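You operate a simulated robot arm through the tools that you are given. There is no shell and no other tool.

Carry out the task below with a simulated robot arm. There is one attempt and no reset: what you move stays moved.

Task
Put things in order on the white folding table. At the end: the grey hose joiner stands where the orange air meter stood; the yellow pressure gauge stands where the grey hose joiner stood; the orange air meter is on the white filter tray; the red brush stands on top of the blue block; whatever was shut is shut again. Leave all else as you found it, and nothing knocked over.

The check looks at the end state, three seconds after you hand in, the way a careful person would. Anything else that was tipped, shoved, dropped, spilled or broken makes it a failure.

Robot
A 6-joint arm with a two-finger gripper, fixed in place. Base frame: the origin is on the floor under the middle of its stand, x ahead of it, y to its left, z up; the work surface is at about z = 0.75. Readings come in m, degrees, newtons and seconds.
With the tool pointing down near the work surface it reaches from about 0.32 to 0.68 m from the base axis. Its first joint turns from -66.0 to 66.0 degrees. Payload 2.45 kg.
The tool frame sits at the grasp point between the pads (the TCP): z along the fingers, y along the line on which they close. The tips reach 0.03 m beyond it. The gripper opens to 0.106 m; its body begins 0.079 m behind the TCP.
Orientation is told as [roll, pitch, yaw] about the base's x, y, z axes, in that order, counted from this pose: with the fingers straight down and closing along the base's y, the tool's x points along the base's -x, its y along +y and its z along -z.

Tools
- The arm moves only by the tool play_rows. Its argument "targets" is one flat list of numbers, 6 for each row, row after row: the shift along the base's x, y, z in cm, then the turn, a rotation vector about the base's x, y, z in degrees. In form: [tx, ty, tz, ax, ay, az, tx, ty, tz, ax, ay, az, ...]. A call has 1 to 20 rows; each row shifts and turns the commanded pose from where the row before left it. "gripper" is the gripper command, from -1 (fully open) to 1 (shut), values between in proportion, set as the call begins (left out, the last holds). Rows are played at 5 a second. More than 0.05 m and 8.6 degrees between two rows, or a gripper value outside its range, and nothing of the call is played. Where a pose cannot be reached the arm comes as near as it can. A force on the tool above 40 N (or 10 N above the force at the start of the call, whichever is more), or a blocked arm, ends the call early, and 0.2 s more pass. Each finger travels about 0.153 m/s and halts on what it meets, pressing with about 37 N; the grip force reading is that of the motor and also rises with nothing between the fingers. The clock runs only during rows and for 0.2 s after the last one: add rows that do not move to give the fingers time. It gives the time, the measured TCP pose, the force on the tool (base axes), the opening and the grip force at its end, in the units of the frame above (readings bear some noise), with the torque about the TCP (base axes, N m) and any sound that the robot's microphone picked up.
- Cameras (640 x 400 px; columns grow to the right, rows downward): "scene" is fixed at [0.0683, 0.4271, 1.3949]; the picture's right is [-0.61, -0.79, 0.00], its down [-0.52, 0.40, -0.75] and it looks along [0.60, -0.46, -0.66] (base axes); focal length 321 px, centre (320, 200). "wrist" rides on the gripper at [0.076, -0.002, -0.106] in the tool frame; the picture's right is [0.02, 1.00, 0.00], its down [-0.78, 0.02, -0.62] and it looks along [-0.62, 0.01, 0.78] (tool axes); focal length 247 px, centre (320, 200). There is no depth. A picture from a camera that has moved, and an enlarged one, comes with that camera's place and axes in the base frame and with its lens.
- get_image(camera): a new picture of that camera. The clock stands still meanwhile.
- enlarge(camera, box): a new picture of the part [left, top, right, bottom] of that camera's present view, enlarged. The clock stands still meanwhile.
- hand_in(): hands the job in; it is judged then, once.

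Nothing tells you positions but the pictures and the camera data. Unless the task says otherwise, let go and move clear before handing in.

The tools are called after ">>>" by a JSON object that holds its "api" and its "payload". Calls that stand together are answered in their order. play_rows: Moves the arm, as the interface text tells. Its arguments: {"type":"object","properties":{"targets":{"type":"array","items":{"type":"number"}},"gripper":{"type":"number"}},"required":["targets"]} The other tools are called the same way: get_image (camera) takes a picture; enlarge (camera, box) takes an enlarged picture of a part of a camera's view; hand_in () hands the job in.

At the start:

```text
time_s: 0.0
tool_pos: [0.2975, -0.0827, 1.0611]
tool_rot: [0.0, 0.1, 0.0]
force: [0.4, -0.6, 0.1]
ft_torque: [-0.03, 0.02, -0.03]
width: 0.1058
finger_force: 0.0
```

scene: 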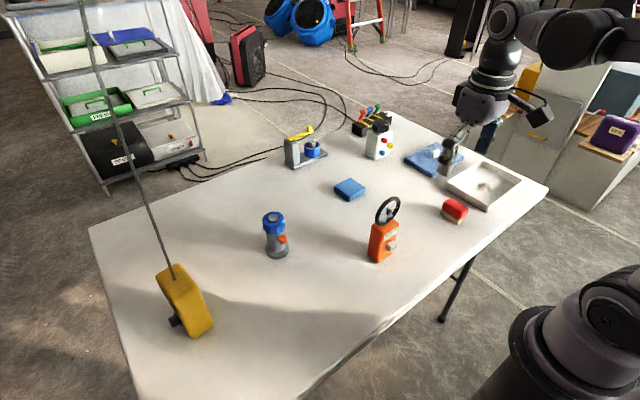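
wrist: 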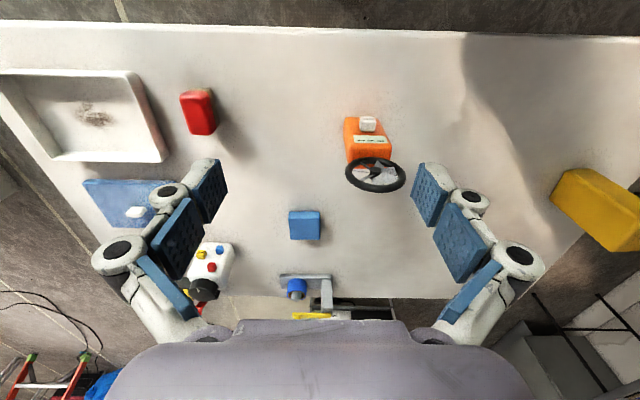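

I see a white folding table with an orange meter, a grey-and-blue joiner, a yellow gauge with something thin above it, a red brush, a white tray and a blue block. I'll enlarge parts of the view before moving anything.

>>> {"api": "enlarge", "payload": {"camera": "scene", "box": [340, 100, 560, 280]}}

>>> {"api": "enlarge", "payload": {"camera": "scene", "box": [100, 180, 320, 360]}}

>>> {"api": "enlarge", "payload": {"camera": "scene", "box": [260, 80, 420, 210]}}

>>> {"api": "enlarge", "payload": {"camera": "wrist", "box": [0, 50, 240, 320]}}

>>> {"api": "enlarge", "payload": {"camera": "wrist", "box": [240, 100, 440, 330]}}

>>> {"api": "enlarge", "payload": {"camera": "wrist", "box": [440, 100, 640, 400]}}

```text
2.22 times, centred on (450, 190) of scene
camera zoom: at [0.0683, 0.4271, 1.3949], right [-0.61, -0.79, 0.0], down [-0.52, 0.4, -0.75], along [0.6, -0.46, -0.66], focal length 714 px, centre (31, 222)
```

zoom: 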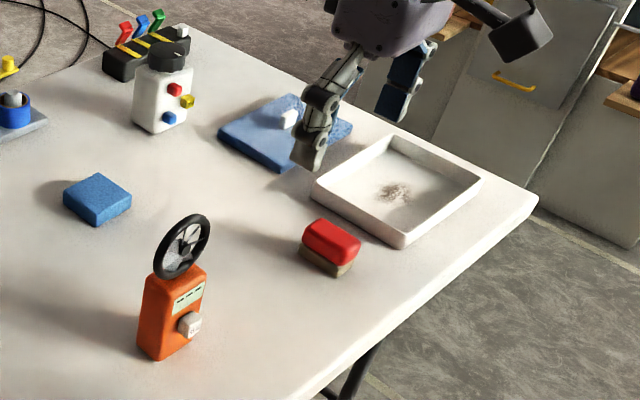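

```text
2.22 times, centred on (210, 270) of scene
camera zoom: at [0.0683, 0.4271, 1.3949], right [-0.61, -0.79, 0.0], down [-0.52, 0.4, -0.75], along [0.6, -0.46, -0.66], focal length 714 px, centre (564, 44)
```

zoom: 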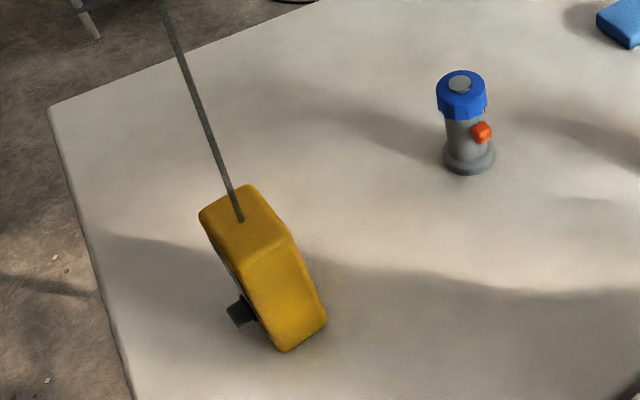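

```text
3.08 times, centred on (340, 145) of scene
camera zoom: at [0.0683, 0.4271, 1.3949], right [-0.61, -0.79, 0.0], down [-0.52, 0.4, -0.75], along [0.6, -0.46, -0.66], focal length 988 px, centre (258, 369)
```

zoom: 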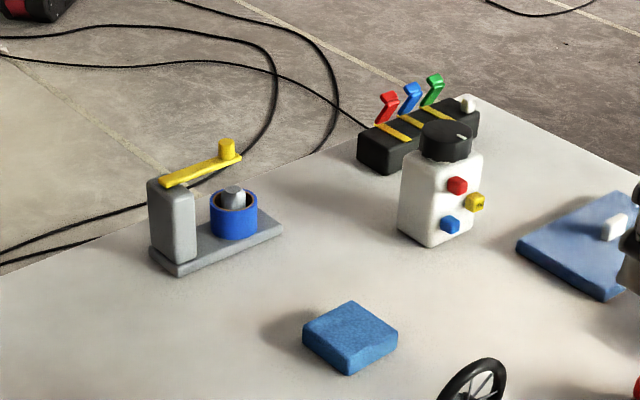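

```text
1.48 times, centred on (120, 185) of wrist
camera zoom: at [0.2215, -0.0836, 1.1682], right [-0.02, 1.0, 0.0], down [0.78, 0.02, 0.62], along [0.62, 0.01, -0.78], focal length 366 px, centre (616, 222)
```

zoom: 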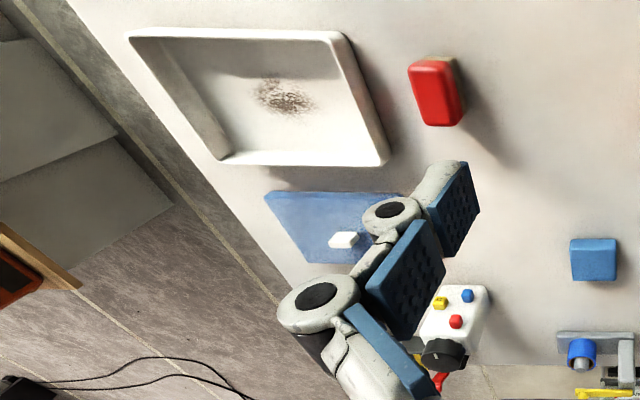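

```text
1.74 times, centred on (340, 215) of wrist
camera zoom: at [0.2215, -0.0836, 1.1682], right [-0.02, 1.0, 0.0], down [0.78, 0.02, 0.62], along [0.62, 0.01, -0.78], focal length 430 px, centre (285, 174)
```

zoom: 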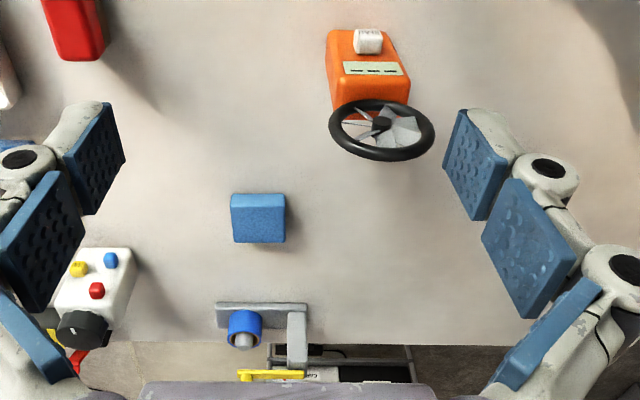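

```text
1.33 times, centred on (540, 250) of wrist
camera zoom: at [0.2215, -0.0836, 1.1682], right [-0.02, 1.0, 0.0], down [0.78, 0.02, 0.62], along [0.62, 0.01, -0.78], focal length 329 px, centre (27, 133)
```

zoom: 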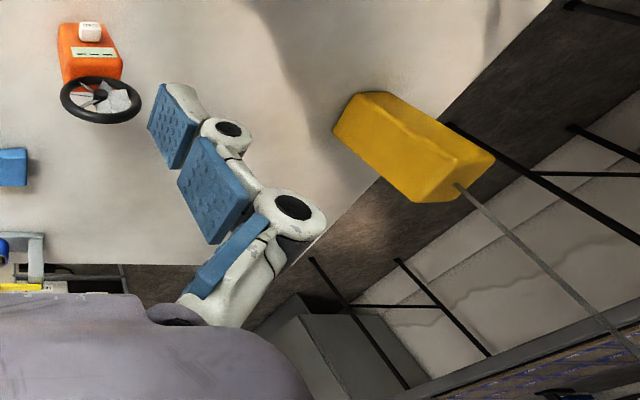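

The yellow box at about (0.50, 0.42) has a long thin line rising from its top, and I can't yet tell what it is. I'll zoom in on that, the grey fixture, the blue panel and the shelf.

>>> {"api": "enlarge", "payload": {"camera": "scene", "box": [140, 250, 230, 350]}}

>>> {"api": "enlarge", "payload": {"camera": "scene", "box": [0, 0, 220, 200]}}

>>> {"api": "enlarge", "payload": {"camera": "scene", "box": [275, 115, 335, 175]}}

>>> {"api": "enlarge", "payload": {"camera": "scene", "box": [345, 95, 405, 165]}}

>>> {"api": "enlarge", "payload": {"camera": "scene", "box": [400, 130, 530, 230]}}

>>> {"api": "enlarge", "payload": {"camera": "scene", "box": [355, 190, 415, 270]}}

>>> {"api": "enlarge", "payload": {"camera": "scene", "box": [250, 200, 310, 270]}}

```text
4.00 times, centred on (185, 300) of scene
camera zoom: at [0.0683, 0.4271, 1.3949], right [-0.61, -0.79, 0.0], down [-0.52, 0.4, -0.75], along [0.6, -0.46, -0.66], focal length 1285 px, centre (860, -200)
```

zoom: 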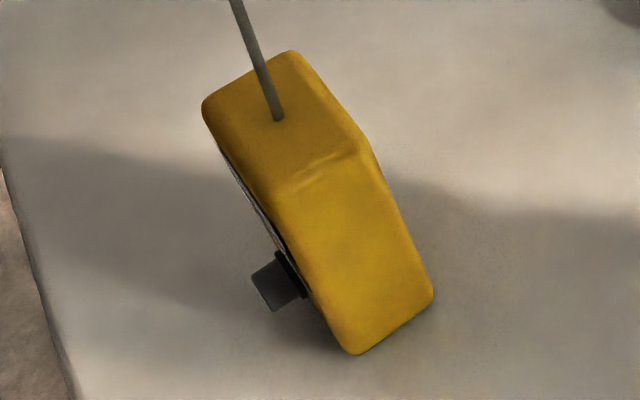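

```text
2.00 times, centred on (110, 100) of scene
camera zoom: at [0.0683, 0.4271, 1.3949], right [-0.61, -0.79, 0.0], down [-0.52, 0.4, -0.75], along [0.6, -0.46, -0.66], focal length 642 px, centre (740, 400)
```

zoom: 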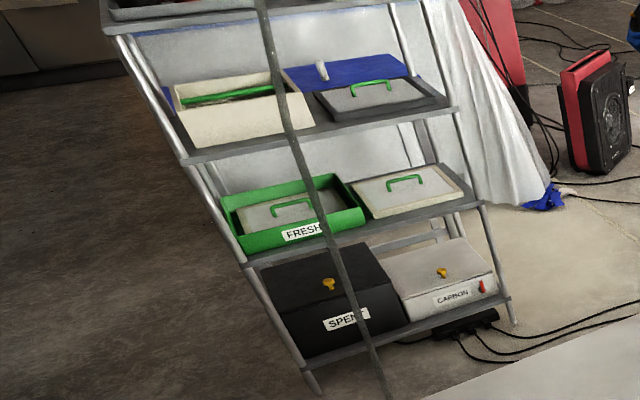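

```text
6.67 times, centred on (305, 145) of scene
camera zoom: at [0.0683, 0.4271, 1.3949], right [-0.61, -0.79, 0.0], down [-0.52, 0.4, -0.75], along [0.6, -0.46, -0.66], focal length 2142 px, centre (420, 567)
```

zoom: 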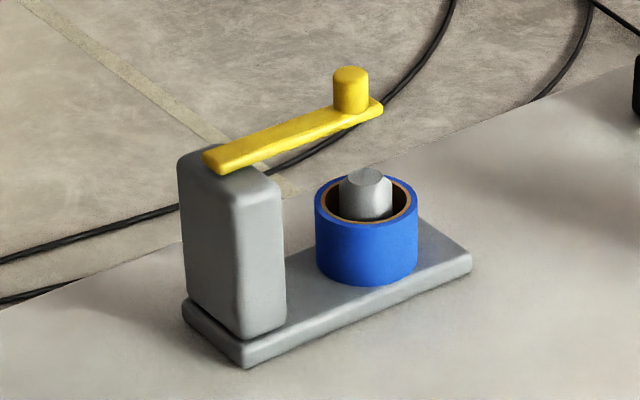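

```text
5.71 times, centred on (375, 130) of scene
camera zoom: at [0.0683, 0.4271, 1.3949], right [-0.61, -0.79, 0.0], down [-0.52, 0.4, -0.75], along [0.6, -0.46, -0.66], focal length 1836 px, centre (6, 600)
```

zoom: 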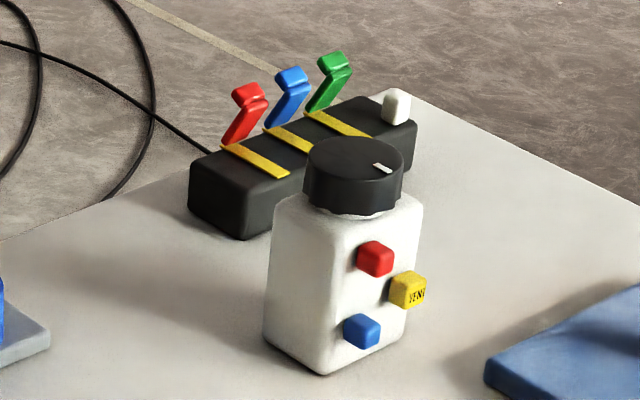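

```text
4.00 times, centred on (465, 180) of scene
camera zoom: at [0.0683, 0.4271, 1.3949], right [-0.61, -0.79, 0.0], down [-0.52, 0.4, -0.75], along [0.6, -0.46, -0.66], focal length 1285 px, centre (-260, 280)
```

zoom: 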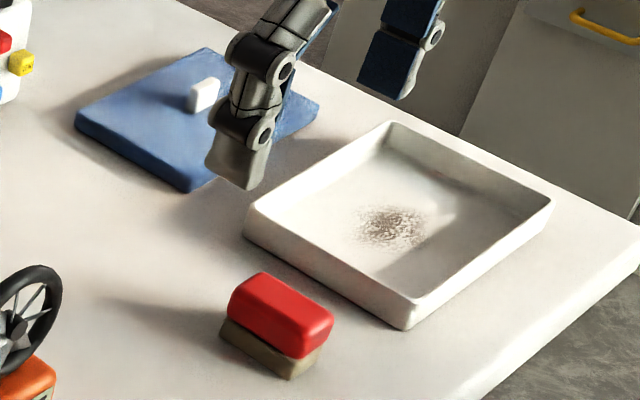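

```text
5.00 times, centred on (385, 230) of scene
camera zoom: at [0.0683, 0.4271, 1.3949], right [-0.61, -0.79, 0.0], down [-0.52, 0.4, -0.75], along [0.6, -0.46, -0.66], focal length 1606 px, centre (-5, 50)
```

zoom: 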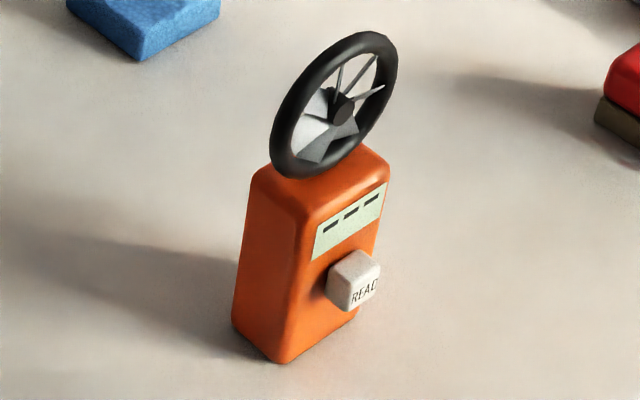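

```text
5.71 times, centred on (280, 235) of scene
camera zoom: at [0.0683, 0.4271, 1.3949], right [-0.61, -0.79, 0.0], down [-0.52, 0.4, -0.75], along [0.6, -0.46, -0.66], focal length 1836 px, centre (549, 0)
```

zoom: 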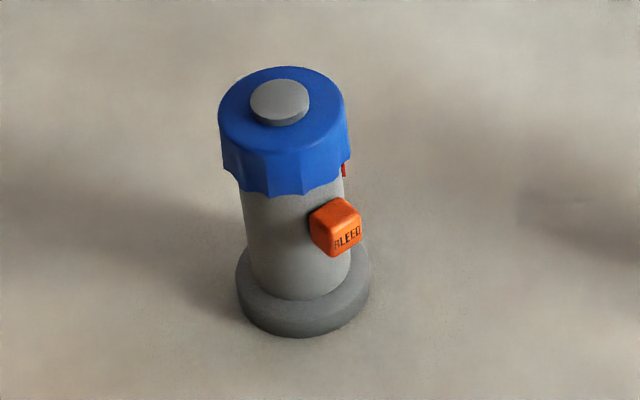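

The yellow box has a dial face and knob on its +y side, so it is the pressure gauge, and it carries a thin whip or cable going up past z = 1.3. I'll turn the wrist camera towards it at a safe height to see where that line ends and what is on the gauge's other sides.

>>> {"api": "play_rows", "payload": {"targets": [0, 0, 0, 0, 0, 8, 0, 0, 0, 0, 0, 8, 0, 0, 0, 0, 0, 8, 0, 0, 0, 0, 0, 8, 0, 0, 0, 0, 0, 8, 0, 0, 0, 5.14, -6.13, 0, 0, 0, 0, 5.14, -6.13, 0, 0, 0, 0, 5.14, -6.13, 0, 0, 0, 0, 5.14, -6.13, 0, 0, 0, 0, 5.14, -6.13, 0], "gripper": -1}}

>>> {"api": "get_image", "payload": {"camera": "wrist"}}

>>> {"api": "get_image", "payload": {"camera": "scene"}}

```text
time_s: 2.2
tool_pos: [0.2991, -0.081, 1.0618]
tool_rot: [-0.1, -40.2, 40.1]
force: [0.2, -0.2, 0.7]
ft_torque: [-0.05, 0.0, -0.02]
width: 0.1061
finger_force: 0.1
```

```text
taken
camera wrist: at [0.2024, -0.1645, 1.094], right [-0.66, 0.76, -0.02], down [0.14, 0.14, 0.98], along [0.74, 0.64, -0.2], focal length 247 px, centre (320, 200)
```

wrist: 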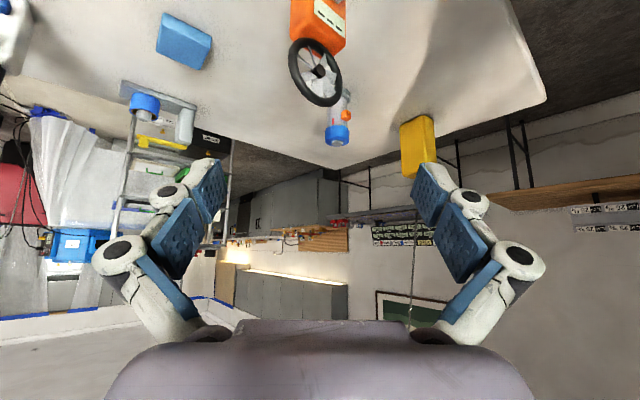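

```text
taken
```

scene: 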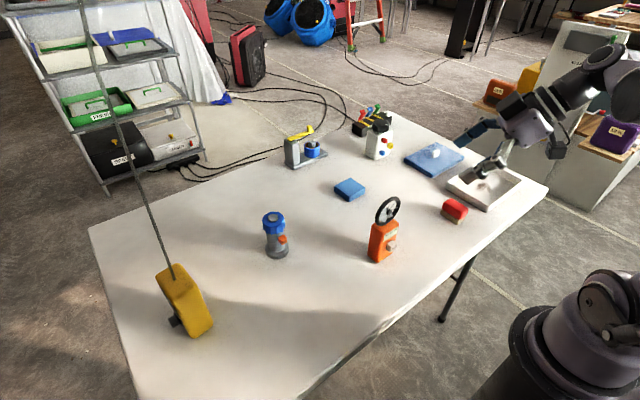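

The gauge's line shows behind the right finger, running up (this picture is upside down). I'll enlarge that part.

>>> {"api": "enlarge", "payload": {"camera": "wrist", "box": [340, 100, 500, 340]}}

>>> {"api": "enlarge", "payload": {"camera": "wrist", "box": [280, 40, 450, 190]}}

>>> {"api": "enlarge", "payload": {"camera": "wrist", "box": [370, 210, 440, 340]}}

```text
1.67 times, centred on (420, 220) of wrist
camera zoom: at [0.2024, -0.1645, 1.094], right [-0.66, 0.76, -0.02], down [0.14, 0.14, 0.98], along [0.74, 0.64, -0.2], focal length 412 px, centre (153, 167)
```

zoom: 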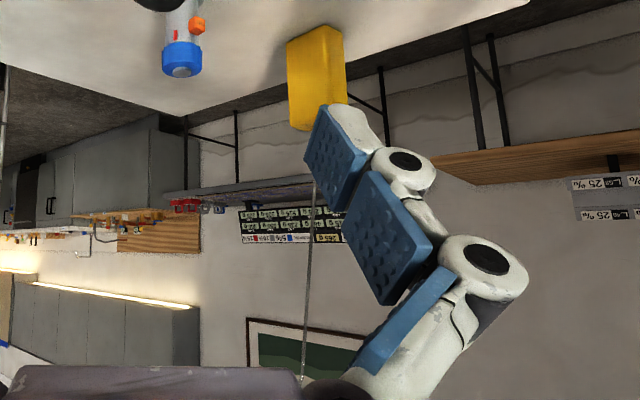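

```text
2.67 times, centred on (365, 115) of wrist
camera zoom: at [0.2024, -0.1645, 1.094], right [-0.66, 0.76, -0.02], down [0.14, 0.14, 0.98], along [0.74, 0.64, -0.2], focal length 659 px, centre (200, 427)
```

zoom: 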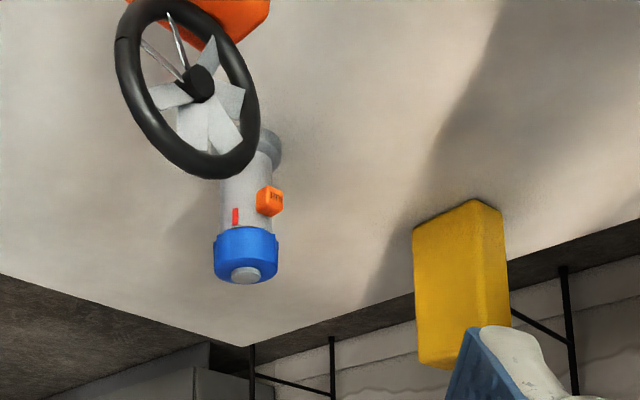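

```text
3.08 times, centred on (405, 275) of wrist
camera zoom: at [0.2024, -0.1645, 1.094], right [-0.66, 0.76, -0.02], down [0.14, 0.14, 0.98], along [0.74, 0.64, -0.2], focal length 760 px, centre (58, -31)
```

zoom: 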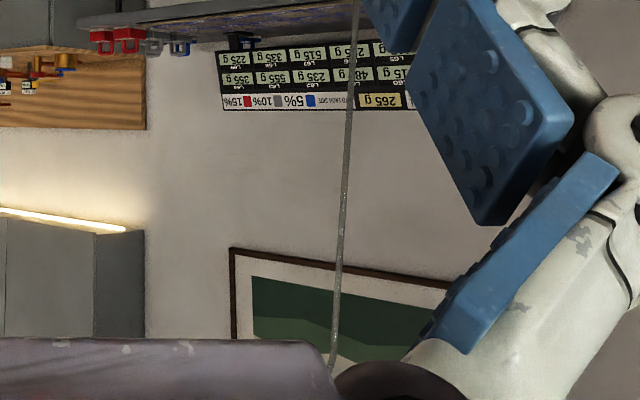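

The line looks like a cable rising out of view. I'll try a picture beyond the top edge of the scene view.

>>> {"api": "enlarge", "payload": {"camera": "scene", "box": [0, -300, 300, 0]}}

>>> {"api": "play_rows", "payload": {"targets": [0, 0, 0, 0, 0, 8, 0, 0, 0, 5.97, -5.32, 0, 0, 0, 0, 5.97, -5.32, 0, 0, 0, 0, 5.97, -5.32, 0, 0, 0, 0, 5.97, -5.32, 0, 0, 0, 0, 5.97, -5.32, 0]}}

>>> {"api": "get_image", "payload": {"camera": "wrist"}}

```text
refused: -300 is not a number from 0 to 400
```

```text
time_s: 3.6
tool_pos: [0.2978, -0.0815, 1.0619]
tool_rot: [1.0, -80.1, 47.1]
force: [-0.3, 1.0, 1.1]
ft_torque: [0.01, -0.03, -0.01]
width: 0.1061
finger_force: 0.1
```

```text
taken
camera wrist: at [0.2201, -0.1701, 1.0052], right [-0.75, 0.67, -0.02], down [-0.33, -0.35, 0.88], along [0.58, 0.66, 0.48], focal length 247 px, centre (320, 200)
```

wrist: 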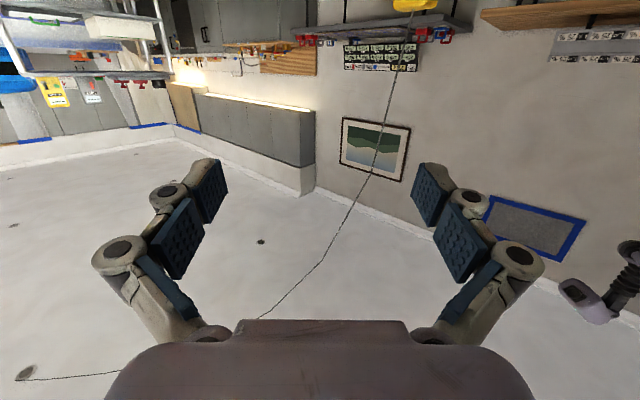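

The line is a cable running from the gauge top up to the ceiling, so the gauge must be gripped from the side and moved last. The orange meter is at about (0.396, -0.016) with an upright wheel on top and its READ button facing the robot. I'll bring the tool to a 45° tilt in front of it and look closer.

>>> {"api": "play_rows", "payload": {"targets": [0, 0, 0, -5.2, 4.68, 0, 0, 0, 0, -5.2, 4.68, 0, 0, 0, 0, -5.2, 4.68, 0, 0, 0, 0, -5.2, 4.68, 0, 0, 0, 0, -5.2, 4.68, 0, 0, 1, 0, 0, 0, -8, 0, 1, 0, 0, 0, -8, 0, 1, 0, 0, 0, -8, 0, 1, 0, 0, 0, -8, 0, 1, 0, 0, 0, -8, 0, 1.5, 0, 0, 0, -8, 0, 0, -3, 0, 0, 0, 0, 0, -3, 0, 0, 0], "gripper": -1}}

>>> {"api": "get_image", "payload": {"camera": "wrist"}}

>>> {"api": "get_image", "payload": {"camera": "scene"}}

```text
time_s: 6.4
tool_pos: [0.2987, -0.0174, 1.0036]
tool_rot: [0.2, -45.1, -0.2]
force: [0.8, 0.2, -1.1]
ft_torque: [-0.04, 0.0, 0.01]
width: 0.1059
finger_force: 0.0
```

```text
taken
camera wrist: at [0.1685, -0.0189, 1.0236], right [-0.01, 1.0, -0.01], down [0.11, 0.01, 0.99], along [0.99, 0.01, -0.11], focal length 247 px, centre (320, 200)
```

wrist: 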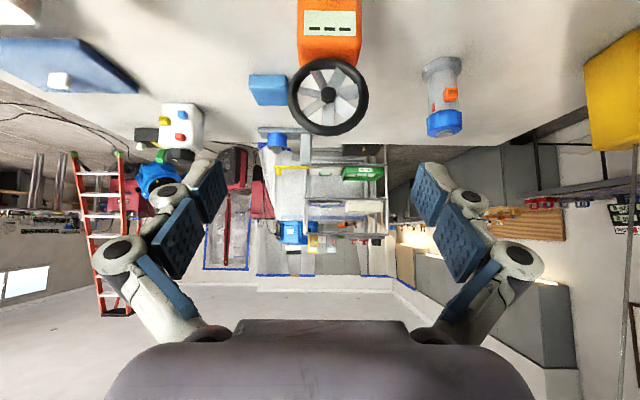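

```text
taken
```

scene: 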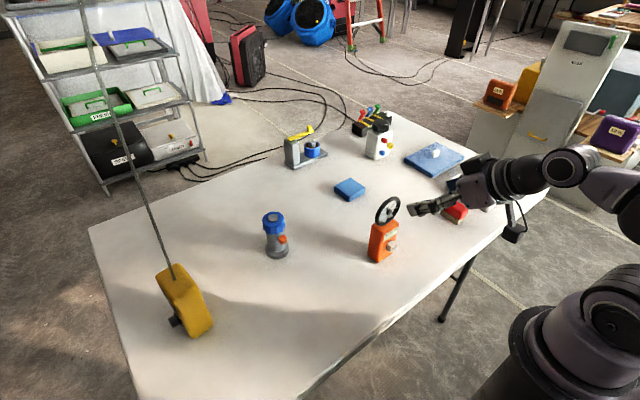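

The tilted pose is reached, and the meter faces the camera squarely. I'll enlarge to judge its yaw and the gripper's own bulk before going in.

>>> {"api": "enlarge", "payload": {"camera": "scene", "box": [360, 120, 560, 280]}}

>>> {"api": "enlarge", "payload": {"camera": "wrist", "box": [230, 0, 500, 150]}}

>>> {"api": "enlarge", "payload": {"camera": "wrist", "box": [400, 40, 500, 150]}}

```text
2.50 times, centred on (460, 200) of scene
camera zoom: at [0.0683, 0.4271, 1.3949], right [-0.61, -0.79, 0.0], down [-0.52, 0.4, -0.75], along [0.6, -0.46, -0.66], focal length 803 px, centre (-30, 200)
```

zoom: 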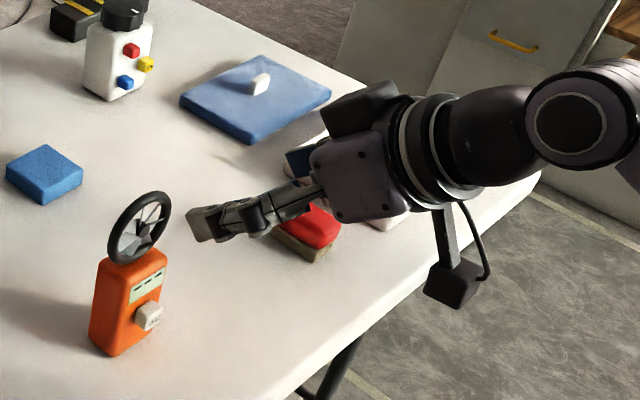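

```text
2.37 times, centred on (365, 75) of wrist
camera zoom: at [0.1685, -0.0189, 1.0236], right [-0.01, 1.0, -0.01], down [0.11, 0.01, 0.99], along [0.99, 0.01, -0.11], focal length 585 px, centre (213, 496)
```

zoom: 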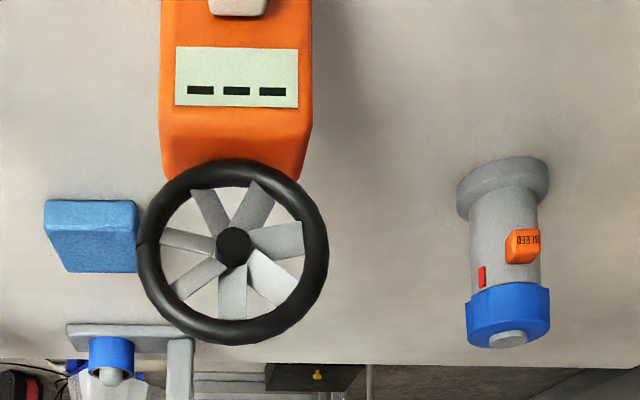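

```text
3.64 times, centred on (450, 95) of wrist
camera zoom: at [0.1685, -0.0189, 1.0236], right [-0.01, 1.0, -0.01], down [0.11, 0.01, 0.99], along [0.99, 0.01, -0.11], focal length 898 px, centre (-153, 582)
```

zoom: 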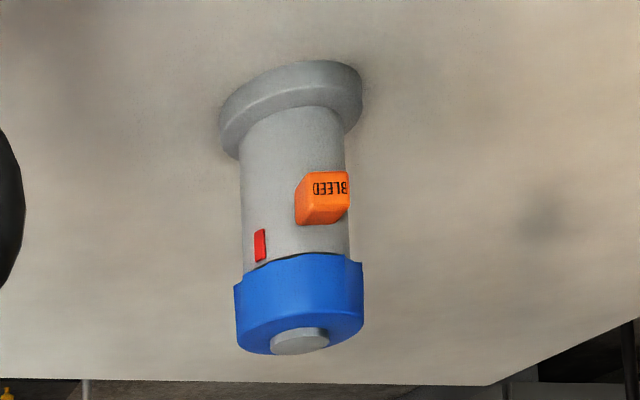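

The meter's box is centred at about (0.393, -0.011), 5.7 cm wide in y, and its wheel faces -x. I'll come in at 45° from the robot side, under the wheel, with the pads on the plain ±y faces, stopping just short first.

>>> {"api": "play_rows", "payload": {"targets": [0, 0.6, -2.5, 0, 0, 0, 0, 0, -2.5, 0, 0, 0, 0, 0, -2.5, 0, 0, 0, 0, 0, -2.2, 0, 0, 0, 1.5, 0, -1.5, 0, 0, 0, 1.5, 0, -1.5, 0, 0, 0, 1.0, 0, -1.0, 0, 0, 0, 1.0, 0, -1.0, 0, 0, 0, 0, 0, 0, 0, 0, 0], "gripper": -1}}

>>> {"api": "get_image", "payload": {"camera": "wrist"}}

>>> {"api": "enlarge", "payload": {"camera": "scene", "box": [340, 180, 500, 300]}}

```text
time_s: 8.4
tool_pos: [0.3471, -0.0126, 0.9103]
tool_rot: [0.2, -45.1, -0.2]
force: [0.0, -0.2, 0.4]
ft_torque: [-0.02, 0.01, -0.01]
width: 0.106
finger_force: 0.0
out of reach, approached as far as the arm can: row 4, 5, 6, 7, 8
```

```text
taken
camera wrist: at [0.2176, -0.0135, 0.9321], right [-0.01, 1.0, -0.01], down [0.12, 0.01, 0.99], along [0.99, 0.01, -0.12], focal length 247 px, centre (320, 200)
```

wrist: 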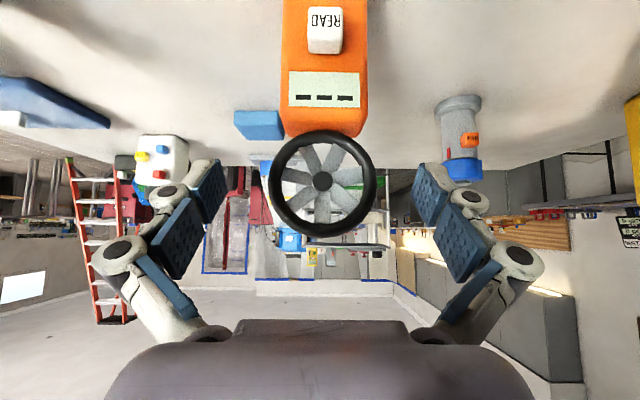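

```text
3.33 times, centred on (420, 240) of scene
camera zoom: at [0.0683, 0.4271, 1.3949], right [-0.61, -0.79, 0.0], down [-0.52, 0.4, -0.75], along [0.6, -0.46, -0.66], focal length 1071 px, centre (-13, 67)
```

zoom: 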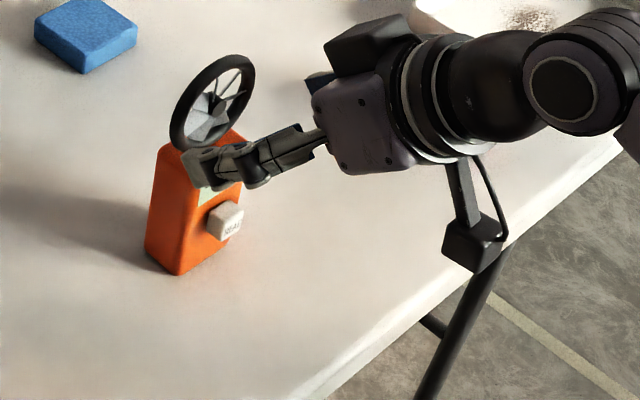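

At this 45° tilt the arm stopped at z = 0.91, short of the goal, and nothing was touched. I'll back up a little to see where the commanded pose is, then try further forward.

>>> {"api": "play_rows", "payload": {"targets": [0, 0, 3, 0, 0, 0, 0, 0, 3, 0, 0, 0]}}

```text
time_s: 9.0
tool_pos: [0.3494, -0.0101, 0.9705]
tool_rot: [0.1, -45.0, -0.2]
force: [-0.1, -0.7, 0.3]
ft_torque: [0.01, 0.03, 0.03]
width: 0.1058
finger_force: 0.0
```

The command is clamped to what was reached, so it is predictable. I'll move forward above the meter, with the fingers straddling the wheel, and feel how low the arm can go there.

>>> {"api": "play_rows", "payload": {"targets": [1.8, 0, 0, 0, 0, 0, 1.8, 0, 0, 0, 0, 0, 0, 0, -1.5, 0, 0, 0, 0, 0, -1.5, 0, 0, 0, 0, 0, -1.5, 0, 0, 0, 0, 0, -1.5, 0, 0, 0, 0, 0, -1.5, 0, 0, 0, 0, 0, -1, 0, 0, 0]}}

>>> {"api": "enlarge", "payload": {"camera": "scene", "box": [340, 180, 500, 300]}}

>>> {"api": "get_image", "payload": {"camera": "wrist"}}

```text
time_s: 10.8
tool_pos: [0.3878, -0.0109, 0.9057]
tool_rot: [0.2, -44.9, -0.3]
force: [-0.3, 0.2, 0.3]
ft_torque: [-0.01, 0.0, -0.01]
width: 0.1061
finger_force: 0.0
out of reach, approached as far as the arm can: row 7, 8
```

```text
3.33 times, centred on (420, 240) of scene
camera zoom: at [0.0683, 0.4271, 1.3949], right [-0.61, -0.79, 0.0], down [-0.52, 0.4, -0.75], along [0.6, -0.46, -0.66], focal length 1071 px, centre (-13, 67)
```

zoom: 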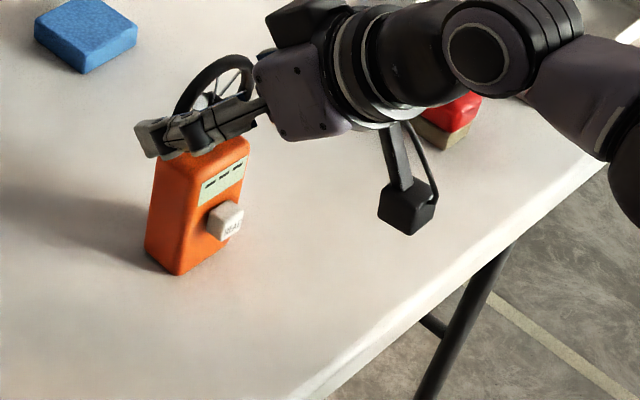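

```text
taken
camera wrist: at [0.2581, -0.0122, 0.9265], right [-0.01, 1.0, -0.01], down [0.12, 0.01, 0.99], along [0.99, 0.01, -0.12], focal length 247 px, centre (320, 200)
```

wrist: 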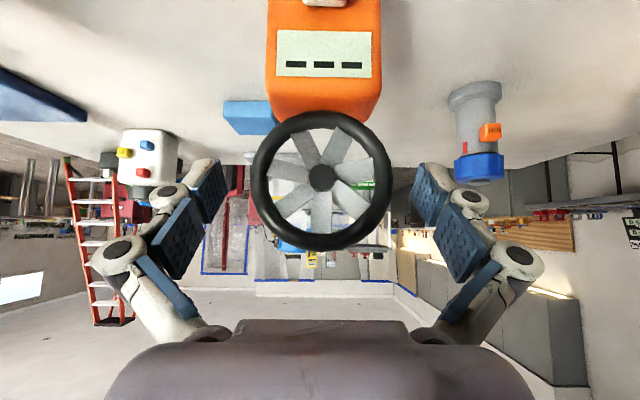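

The limit at 45° is about z = 0.905, so less tilt is needed here; at 30° the fingers and palm should still clear the wheel. I'll reduce the tilt to 30°, shift back a little and feel down again.

>>> {"api": "play_rows", "payload": {"targets": [-0.6, 0, 0.5, 0, 7.5, 0, -0.6, 0, 0, 0, 7.5, 0, 0, 0, -1, 0, 0, 0, 0, 0, -1, 0, 0, 0, 0, 0, -1, 0, 0, 0, 0, 0, -1, 0, 0, 0, 0, 0, -1, 0, 0, 0]}}

>>> {"api": "enlarge", "payload": {"camera": "scene", "box": [340, 180, 500, 300]}}

>>> {"api": "get_image", "payload": {"camera": "wrist"}}

```text
time_s: 12.4
tool_pos: [0.3767, -0.0115, 0.8607]
tool_rot: [0.2, -29.9, -0.1]
force: [0.1, -0.6, 0.3]
ft_torque: [-0.02, 0.0, 0.0]
width: 0.1059
finger_force: 0.0
```

```text
3.33 times, centred on (420, 240) of scene
camera zoom: at [0.0683, 0.4271, 1.3949], right [-0.61, -0.79, 0.0], down [-0.52, 0.4, -0.75], along [0.6, -0.46, -0.66], focal length 1071 px, centre (-13, 67)
```

zoom: 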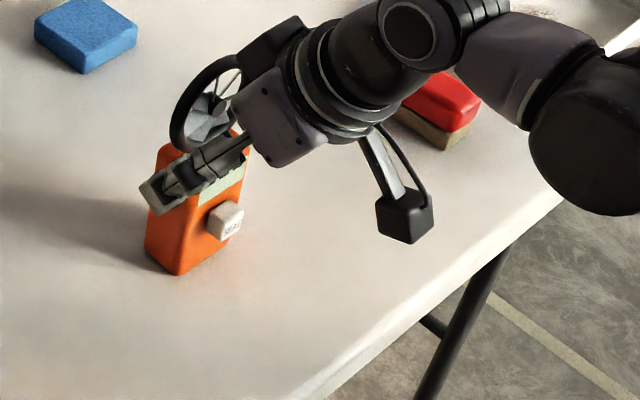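

```text
taken
camera wrist: at [0.2567, -0.0123, 0.9147], right [-0.02, 1.0, -0.01], down [0.37, 0.01, 0.93], along [0.93, 0.01, -0.37], focal length 247 px, centre (320, 200)
```

wrist: 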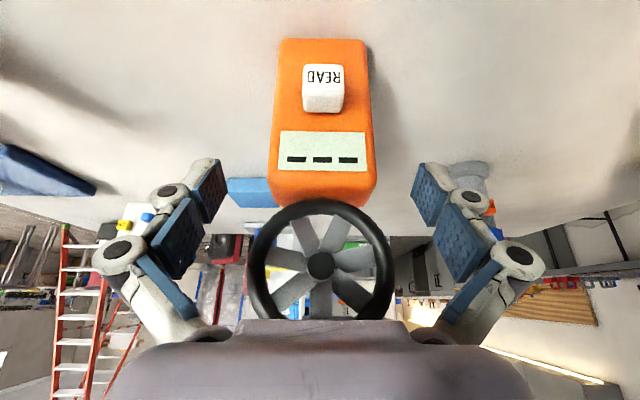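

At 30° the arm goes lower without trouble and the wheel sits clear of the palm. I'll go down to z ≈ 0.82, ease forward slightly, and check before closing.

>>> {"api": "play_rows", "payload": {"targets": [0, 0, -1, 0, 0, 0, 0, 0, -1, 0, 0, 0, 0.3, 0, -1, 0, 0, 0, 0.3, 0, -1, 0, 0, 0, 0, 0, 0, 0, 0, 0]}}

>>> {"api": "enlarge", "payload": {"camera": "scene", "box": [340, 180, 500, 300]}}

>>> {"api": "get_image", "payload": {"camera": "wrist"}}

```text
time_s: 13.6
tool_pos: [0.3946, -0.0103, 0.8545]
tool_rot: [0.2, -30.1, -0.2]
force: [0.5, 0.1, -0.1]
ft_torque: [-0.02, -0.02, 0.0]
width: 0.1058
finger_force: 0.0
out of reach, approached as far as the arm can: row 1, 2, 3, 4
```

```text
3.33 times, centred on (420, 240) of scene
camera zoom: at [0.0683, 0.4271, 1.3949], right [-0.61, -0.79, 0.0], down [-0.52, 0.4, -0.75], along [0.6, -0.46, -0.66], focal length 1071 px, centre (-13, 67)
```

zoom: 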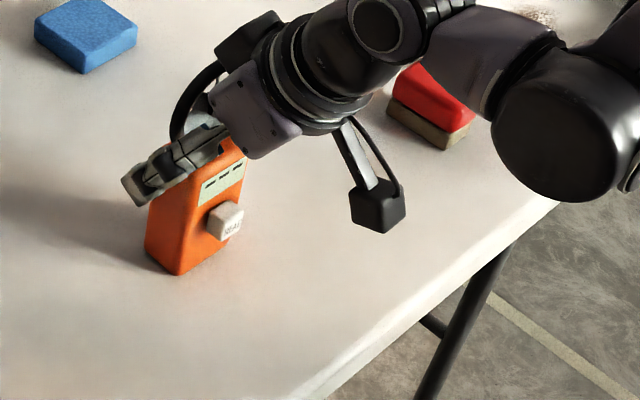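

```text
taken
camera wrist: at [0.2738, -0.0124, 0.9079], right [-0.02, 1.0, -0.01], down [0.37, 0.01, 0.93], along [0.93, 0.01, -0.37], focal length 247 px, centre (320, 200)
```

wrist: 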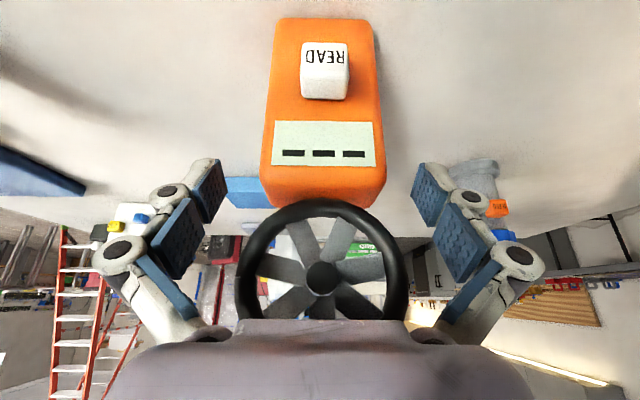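

The arm slid forward while at its limit and the palm came close to the wheel, so I'm backing off now. I'll use about 24° of tilt there and go down in small checked steps.

>>> {"api": "play_rows", "payload": {"targets": [-0.9, 0, 0.5, 0, 0, 0, -0.9, 0, 0.5, 0, 0, 0, 0, 0, 0, 0, 3, 0, 0, 0, 0, 0, 3, 0, 0, 0, -1, 0, 0, 0, 0, 0, -1, 0, 0, 0]}}

```text
time_s: 15.0
tool_pos: [0.3743, -0.0125, 0.8438]
tool_rot: [0.3, -23.9, -0.2]
force: [0.6, 0.7, 0.2]
ft_torque: [-0.02, 0.01, 0.01]
width: 0.106
finger_force: 0.1
```

>>> {"api": "play_rows", "payload": {"targets": [0, 0, -0.8, 0, 0, 0, 0, 0, -0.7, 0, 0, 0]}}

>>> {"api": "enlarge", "payload": {"camera": "scene", "box": [340, 180, 460, 280]}}

>>> {"api": "get_image", "payload": {"camera": "wrist"}}

```text
time_s: 15.6
tool_pos: [0.3803, -0.0125, 0.8399]
tool_rot: [0.1, -23.9, -0.1]
force: [0.1, 0.5, -0.1]
ft_torque: [0.0, 0.05, 0.0]
width: 0.106
finger_force: 0.0
out of reach, approached as far as the arm can: row 1, 2
```

```text
4.00 times, centred on (400, 230) of scene
camera zoom: at [0.0683, 0.4271, 1.3949], right [-0.61, -0.79, 0.0], down [-0.52, 0.4, -0.75], along [0.6, -0.46, -0.66], focal length 1285 px, centre (0, 80)
```

zoom: 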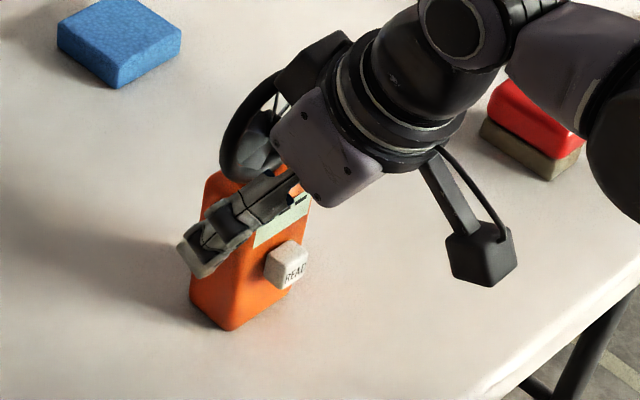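

```text
taken
camera wrist: at [0.2666, -0.0134, 0.9061], right [-0.02, 1.0, -0.01], down [0.46, 0.01, 0.89], along [0.89, 0.01, -0.46], focal length 247 px, centre (320, 200)
```

wrist: 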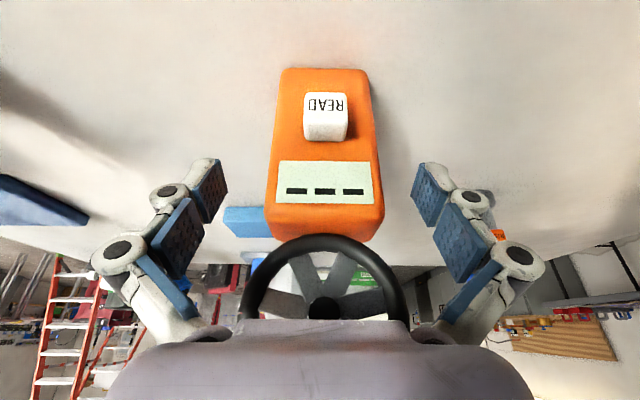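

At 24° the floor is about z = 0.84 here. That is high on the box but close to its balance point and still clear of the wheel. I'll ease back 5 mm so the fingers clear the rim, then close.

>>> {"api": "play_rows", "payload": {"targets": [-0.5, 0.1, 0.3, 0, 0, 0, 0, 0, 0, 0, 0, 0]}}

>>> {"api": "play_rows", "payload": {"targets": [0, 0, 0, 0, 0, 0, 0, 0, 0, 0, 0, 0, 0, 0, 0, 0, 0, 0, 0, 0, 0, 0, 0, 0], "gripper": 0.3}}

>>> {"api": "get_image", "payload": {"camera": "wrist"}}

>>> {"api": "enlarge", "payload": {"camera": "scene", "box": [340, 180, 460, 280]}}

```text
time_s: 16.2
tool_pos: [0.3756, -0.01, 0.8431]
tool_rot: [0.3, -24.0, -0.2]
force: [0.3, 0.6, 0.2]
ft_torque: [0.0, 0.0, -0.01]
width: 0.1062
finger_force: 0.1
```

```text
time_s: 17.2
tool_pos: [0.3748, -0.0109, 0.8425]
tool_rot: [0.2, -24.1, -0.1]
force: [-1.3, 0.6, 14.2]
ft_torque: [-0.07, 0.0, 0.01]
width: 0.0593
finger_force: 37.0
```

```text
taken
camera wrist: at [0.2619, -0.0121, 0.9086], right [-0.02, 1.0, -0.01], down [0.46, 0.01, 0.89], along [0.89, 0.01, -0.46], focal length 247 px, centre (320, 200)
```

wrist: 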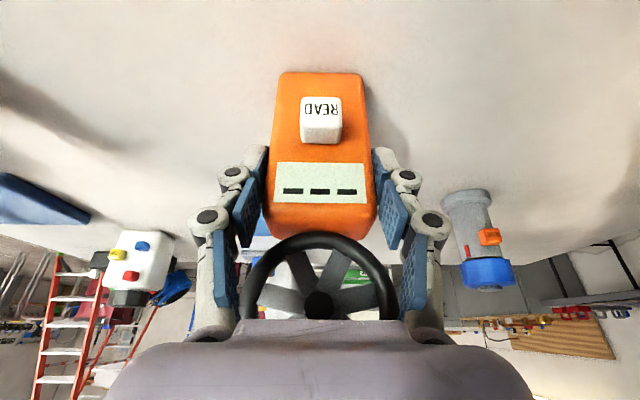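

```text
4.00 times, centred on (400, 230) of scene
camera zoom: at [0.0681, 0.4271, 1.3949], right [-0.61, -0.79, 0.0], down [-0.52, 0.4, -0.75], along [0.6, -0.46, -0.66], focal length 1285 px, centre (0, 80)
```

zoom: 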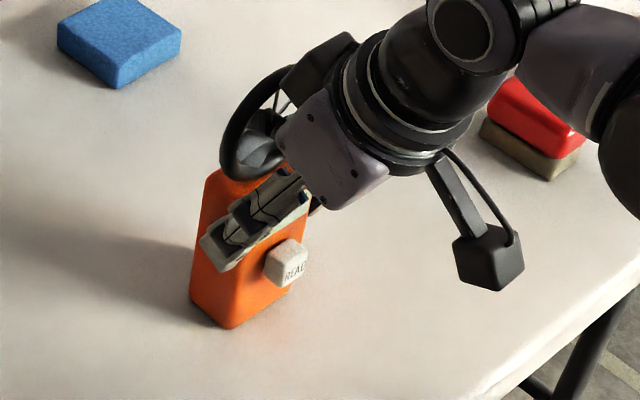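

The pads hold the meter at 5.9 cm with 37 N and the READ button is untouched. I'll lift straight up and check that it hangs level.

>>> {"api": "play_rows", "payload": {"targets": [0, 0, 0.5, 0, 0, 0, 0, 0, 1.0, 0, 0, 0, 0, 0, 2, 0, 0, 0, 0, 0, 2.5, 0, 0, 0, 0, 0, 2.5, 0, 0, 0, 0, 0, 2.5, 0, 0, 0, 0, 0, 0, 0, 0, 0]}}

>>> {"api": "get_image", "payload": {"camera": "scene"}}

>>> {"api": "get_image", "payload": {"camera": "wrist"}}

```text
time_s: 18.8
tool_pos: [0.3742, -0.0111, 0.9527]
tool_rot: [0.2, -24.1, -0.2]
force: [0.6, -0.2, -1.2]
ft_torque: [0.01, 0.04, 0.02]
width: 0.0593
finger_force: 37.2
```

```text
taken
```

scene: 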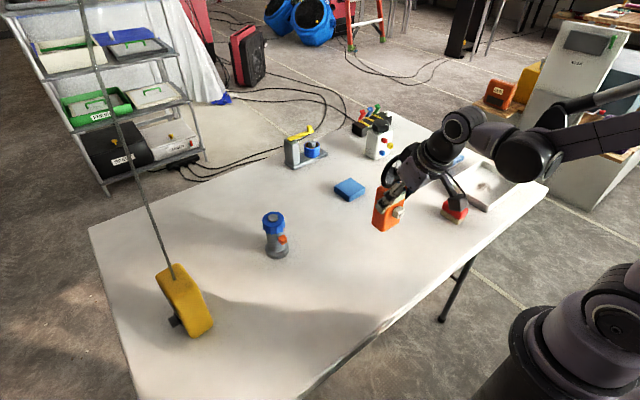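

```text
taken
camera wrist: at [0.2619, -0.011, 1.0187], right [-0.02, 1.0, -0.01], down [0.46, 0.01, 0.89], along [0.89, 0.01, -0.46], focal length 247 px, centre (320, 200)
```

wrist: 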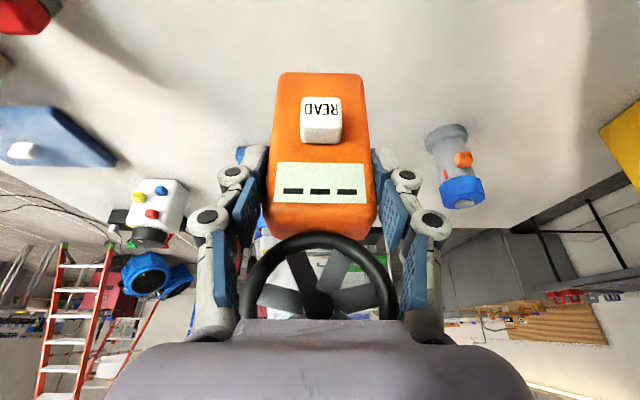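

The meter hangs level at the same place in the grip. I'll carry it over the brush to above the white tray, turning with the arm.

>>> {"api": "play_rows", "payload": {"targets": [0, -4.33, 0.3, 0, 0, -5, 0, -4.33, 0.3, 0, 0, -5, 0, -4.33, 0, 0, 0, -5, 0, -4.33, 0, 0, 0, -5, 0, -4.33, 0, 0, 0, -5, 0, -4.33, 0, 0, 0, -5, 0, -4.33, 0, 0, 0, -5, 0, -4.33, 0, 0, 0, -5, 0, -4.33, 0, 0, 0, -5, 0, -4.33, 0, 0, 0, -5, 0, 0, 0, 0, 0, 0]}}

>>> {"api": "get_image", "payload": {"camera": "scene"}}

>>> {"api": "get_image", "payload": {"camera": "wrist"}}

```text
time_s: 21.2
tool_pos: [0.3746, -0.4447, 0.9568]
tool_rot: [0.1, -24.0, -50.3]
force: [-0.3, 0.4, -0.7]
ft_torque: [0.0, 0.05, 0.02]
width: 0.0589
finger_force: 36.9
```

```text
taken
```

scene: 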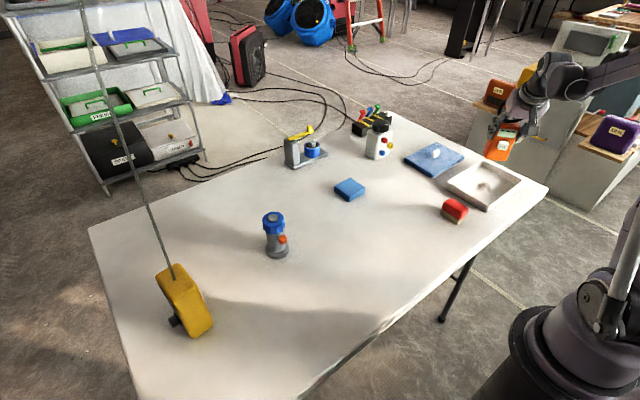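

```text
taken
camera wrist: at [0.3002, -0.3586, 1.0233], right [0.76, 0.66, -0.01], down [0.31, -0.35, 0.89], along [0.58, -0.67, -0.46], focal length 247 px, centre (320, 200)
```

wrist: 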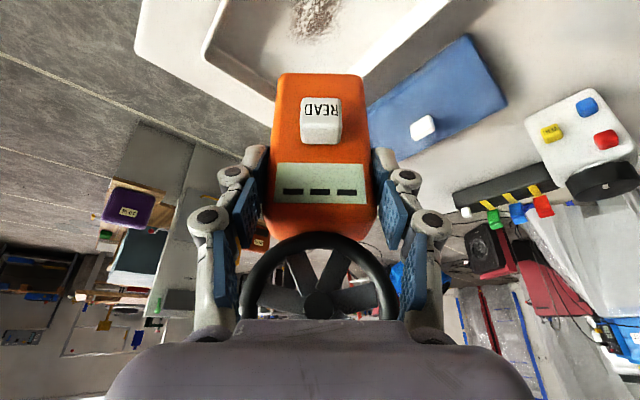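

The meter is right over the tray centre at about (0.385, -0.458). I'll lower it most of the way and look.

>>> {"api": "play_rows", "payload": {"targets": [0, 0, -2.5, 0, 0, 0, 0, 0, -2.5, 0, 0, 0, 0, 0, -2, 0, 0, 0, 0, 0, -1.5, 0, 0, 0, 0, 0, -0.7, 0, 0, 0, 0, 0, 0, 0, 0, 0]}}

>>> {"api": "enlarge", "payload": {"camera": "scene", "box": [420, 110, 560, 230]}}

>>> {"api": "get_image", "payload": {"camera": "wrist"}}

```text
time_s: 22.6
tool_pos: [0.3753, -0.4443, 0.8672]
tool_rot: [0.2, -24.0, -50.1]
force: [-0.3, -0.1, -2.3]
ft_torque: [0.03, -0.02, -0.01]
width: 0.0594
finger_force: 37.1
```

```text
3.33 times, centred on (490, 170) of scene
camera zoom: at [0.0683, 0.4271, 1.3949], right [-0.61, -0.79, 0.0], down [-0.52, 0.4, -0.75], along [0.6, -0.46, -0.66], focal length 1071 px, centre (-247, 300)
```

zoom: 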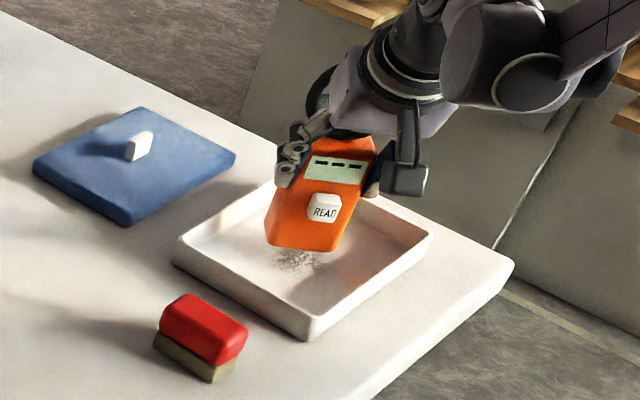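

```text
taken
camera wrist: at [0.3006, -0.3579, 0.9326], right [0.75, 0.66, -0.01], down [0.31, -0.35, 0.89], along [0.58, -0.67, -0.46], focal length 247 px, centre (320, 200)
```

wrist: 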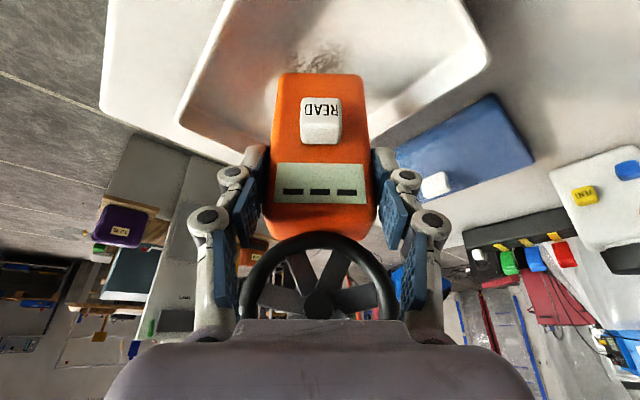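

The meter is inside the rim about 2 cm above the tray floor. I'll lower in small steps until the force shows contact.

>>> {"api": "play_rows", "payload": {"targets": [0, 0, -0.4, 0, 0, 0, 0, 0, -0.4, 0, 0, 0, 0, 0, -0.3, 0, 0, 0, 0, 0, 0, 0, 0, 0]}}

>>> {"api": "play_rows", "payload": {"targets": [0, 0, -0.2, 0, 0, 0, 0, 0, 0, 0, 0, 0]}}

>>> {"api": "play_rows", "payload": {"targets": [0, 0, -0.2, 0, 0, 0, 0, 0, 0, 0, 0, 0]}}

```text
time_s: 23.6
tool_pos: [0.3742, -0.4443, 0.856]
tool_rot: [0.2, -24.0, -50.2]
force: [-0.3, -0.5, -1.4]
ft_torque: [0.02, 0.01, 0.01]
width: 0.0593
finger_force: 37.1
```

```text
time_s: 24.2
tool_pos: [0.3757, -0.4452, 0.8539]
tool_rot: [0.2, -24.0, -50.1]
force: [0.2, 0.1, -1.1]
ft_torque: [0.04, 0.0, 0.01]
width: 0.0594
finger_force: 36.9
```

```text
time_s: 24.8
tool_pos: [0.3754, -0.4443, 0.8511]
tool_rot: [0.3, -24.0, -50.1]
force: [-0.2, 0.7, -1.5]
ft_torque: [0.0, 0.0, -0.03]
width: 0.059
finger_force: 37.0
```

No contact yet, with the bottom at about z = 0.758. I'll carry on in 2 mm steps.

>>> {"api": "play_rows", "payload": {"targets": [0, 0, -0.2, 0, 0, 0, 0, 0, 0, 0, 0, 0]}}

>>> {"api": "play_rows", "payload": {"targets": [0, 0, -0.2, 0, 0, 0, 0, 0, 0, 0, 0, 0]}}

>>> {"api": "enlarge", "payload": {"camera": "scene", "box": [450, 130, 530, 210]}}

```text
time_s: 25.4
tool_pos: [0.3755, -0.4444, 0.8487]
tool_rot: [0.2, -24.0, -50.1]
force: [0.4, -0.9, -1.2]
ft_torque: [0.0, 0.03, 0.02]
width: 0.059
finger_force: 36.3
```

```text
time_s: 26.0
tool_pos: [0.3742, -0.4436, 0.8477]
tool_rot: [0.2, -24.1, -50.2]
force: [0.6, 0.1, -1.1]
ft_torque: [-0.01, 0.0, 0.05]
width: 0.0591
finger_force: 36.8
```

```text
5.00 times, centred on (490, 170) of scene
camera zoom: at [0.0683, 0.4271, 1.3949], right [-0.61, -0.79, 0.0], down [-0.52, 0.4, -0.75], along [0.6, -0.46, -0.66], focal length 1606 px, centre (-530, 350)
```

zoom: 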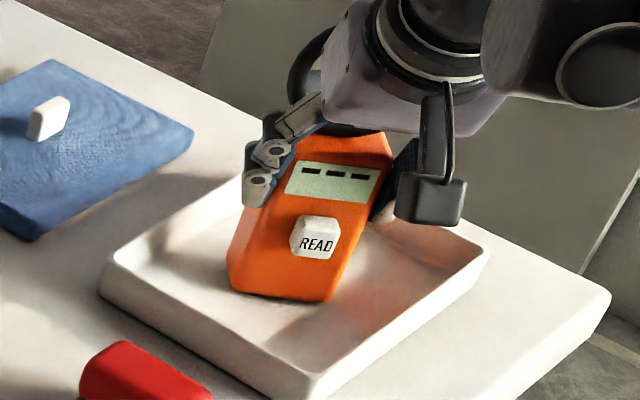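

Still free, and close to the floor. I'll continue with smaller steps.

>>> {"api": "play_rows", "payload": {"targets": [0, 0, -0.15, 0, 0, 0, 0, 0, 0, 0, 0, 0]}}

>>> {"api": "play_rows", "payload": {"targets": [0, 0, -0.15, 0, 0, 0, 0, 0, 0, 0, 0, 0]}}

>>> {"api": "play_rows", "payload": {"targets": [0, 0, -0.1, 0, 0, 0, 0, 0, 0, 0, 0, 0]}}

```text
time_s: 26.6
tool_pos: [0.3755, -0.4437, 0.8464]
tool_rot: [0.0, -24.1, -50.2]
force: [-2.5, 1.4, 14.5]
ft_torque: [-0.02, 0.15, -0.01]
width: 0.0593
finger_force: 36.8
```

```text
time_s: 27.2
tool_pos: [0.3749, -0.445, 0.8459]
tool_rot: [0.3, -24.1, -50.1]
force: [-1.0, -0.9, 27.5]
ft_torque: [-0.29, -0.18, -0.03]
width: 0.0595
finger_force: 37.2
```

```text
time_s: 27.8
tool_pos: [0.3753, -0.4445, 0.844]
tool_rot: [0.1, -24.1, -50.2]
force: [0.5, -1.0, 27.8]
ft_torque: [-0.3, -0.21, -0.01]
width: 0.0594
finger_force: 37.5
```

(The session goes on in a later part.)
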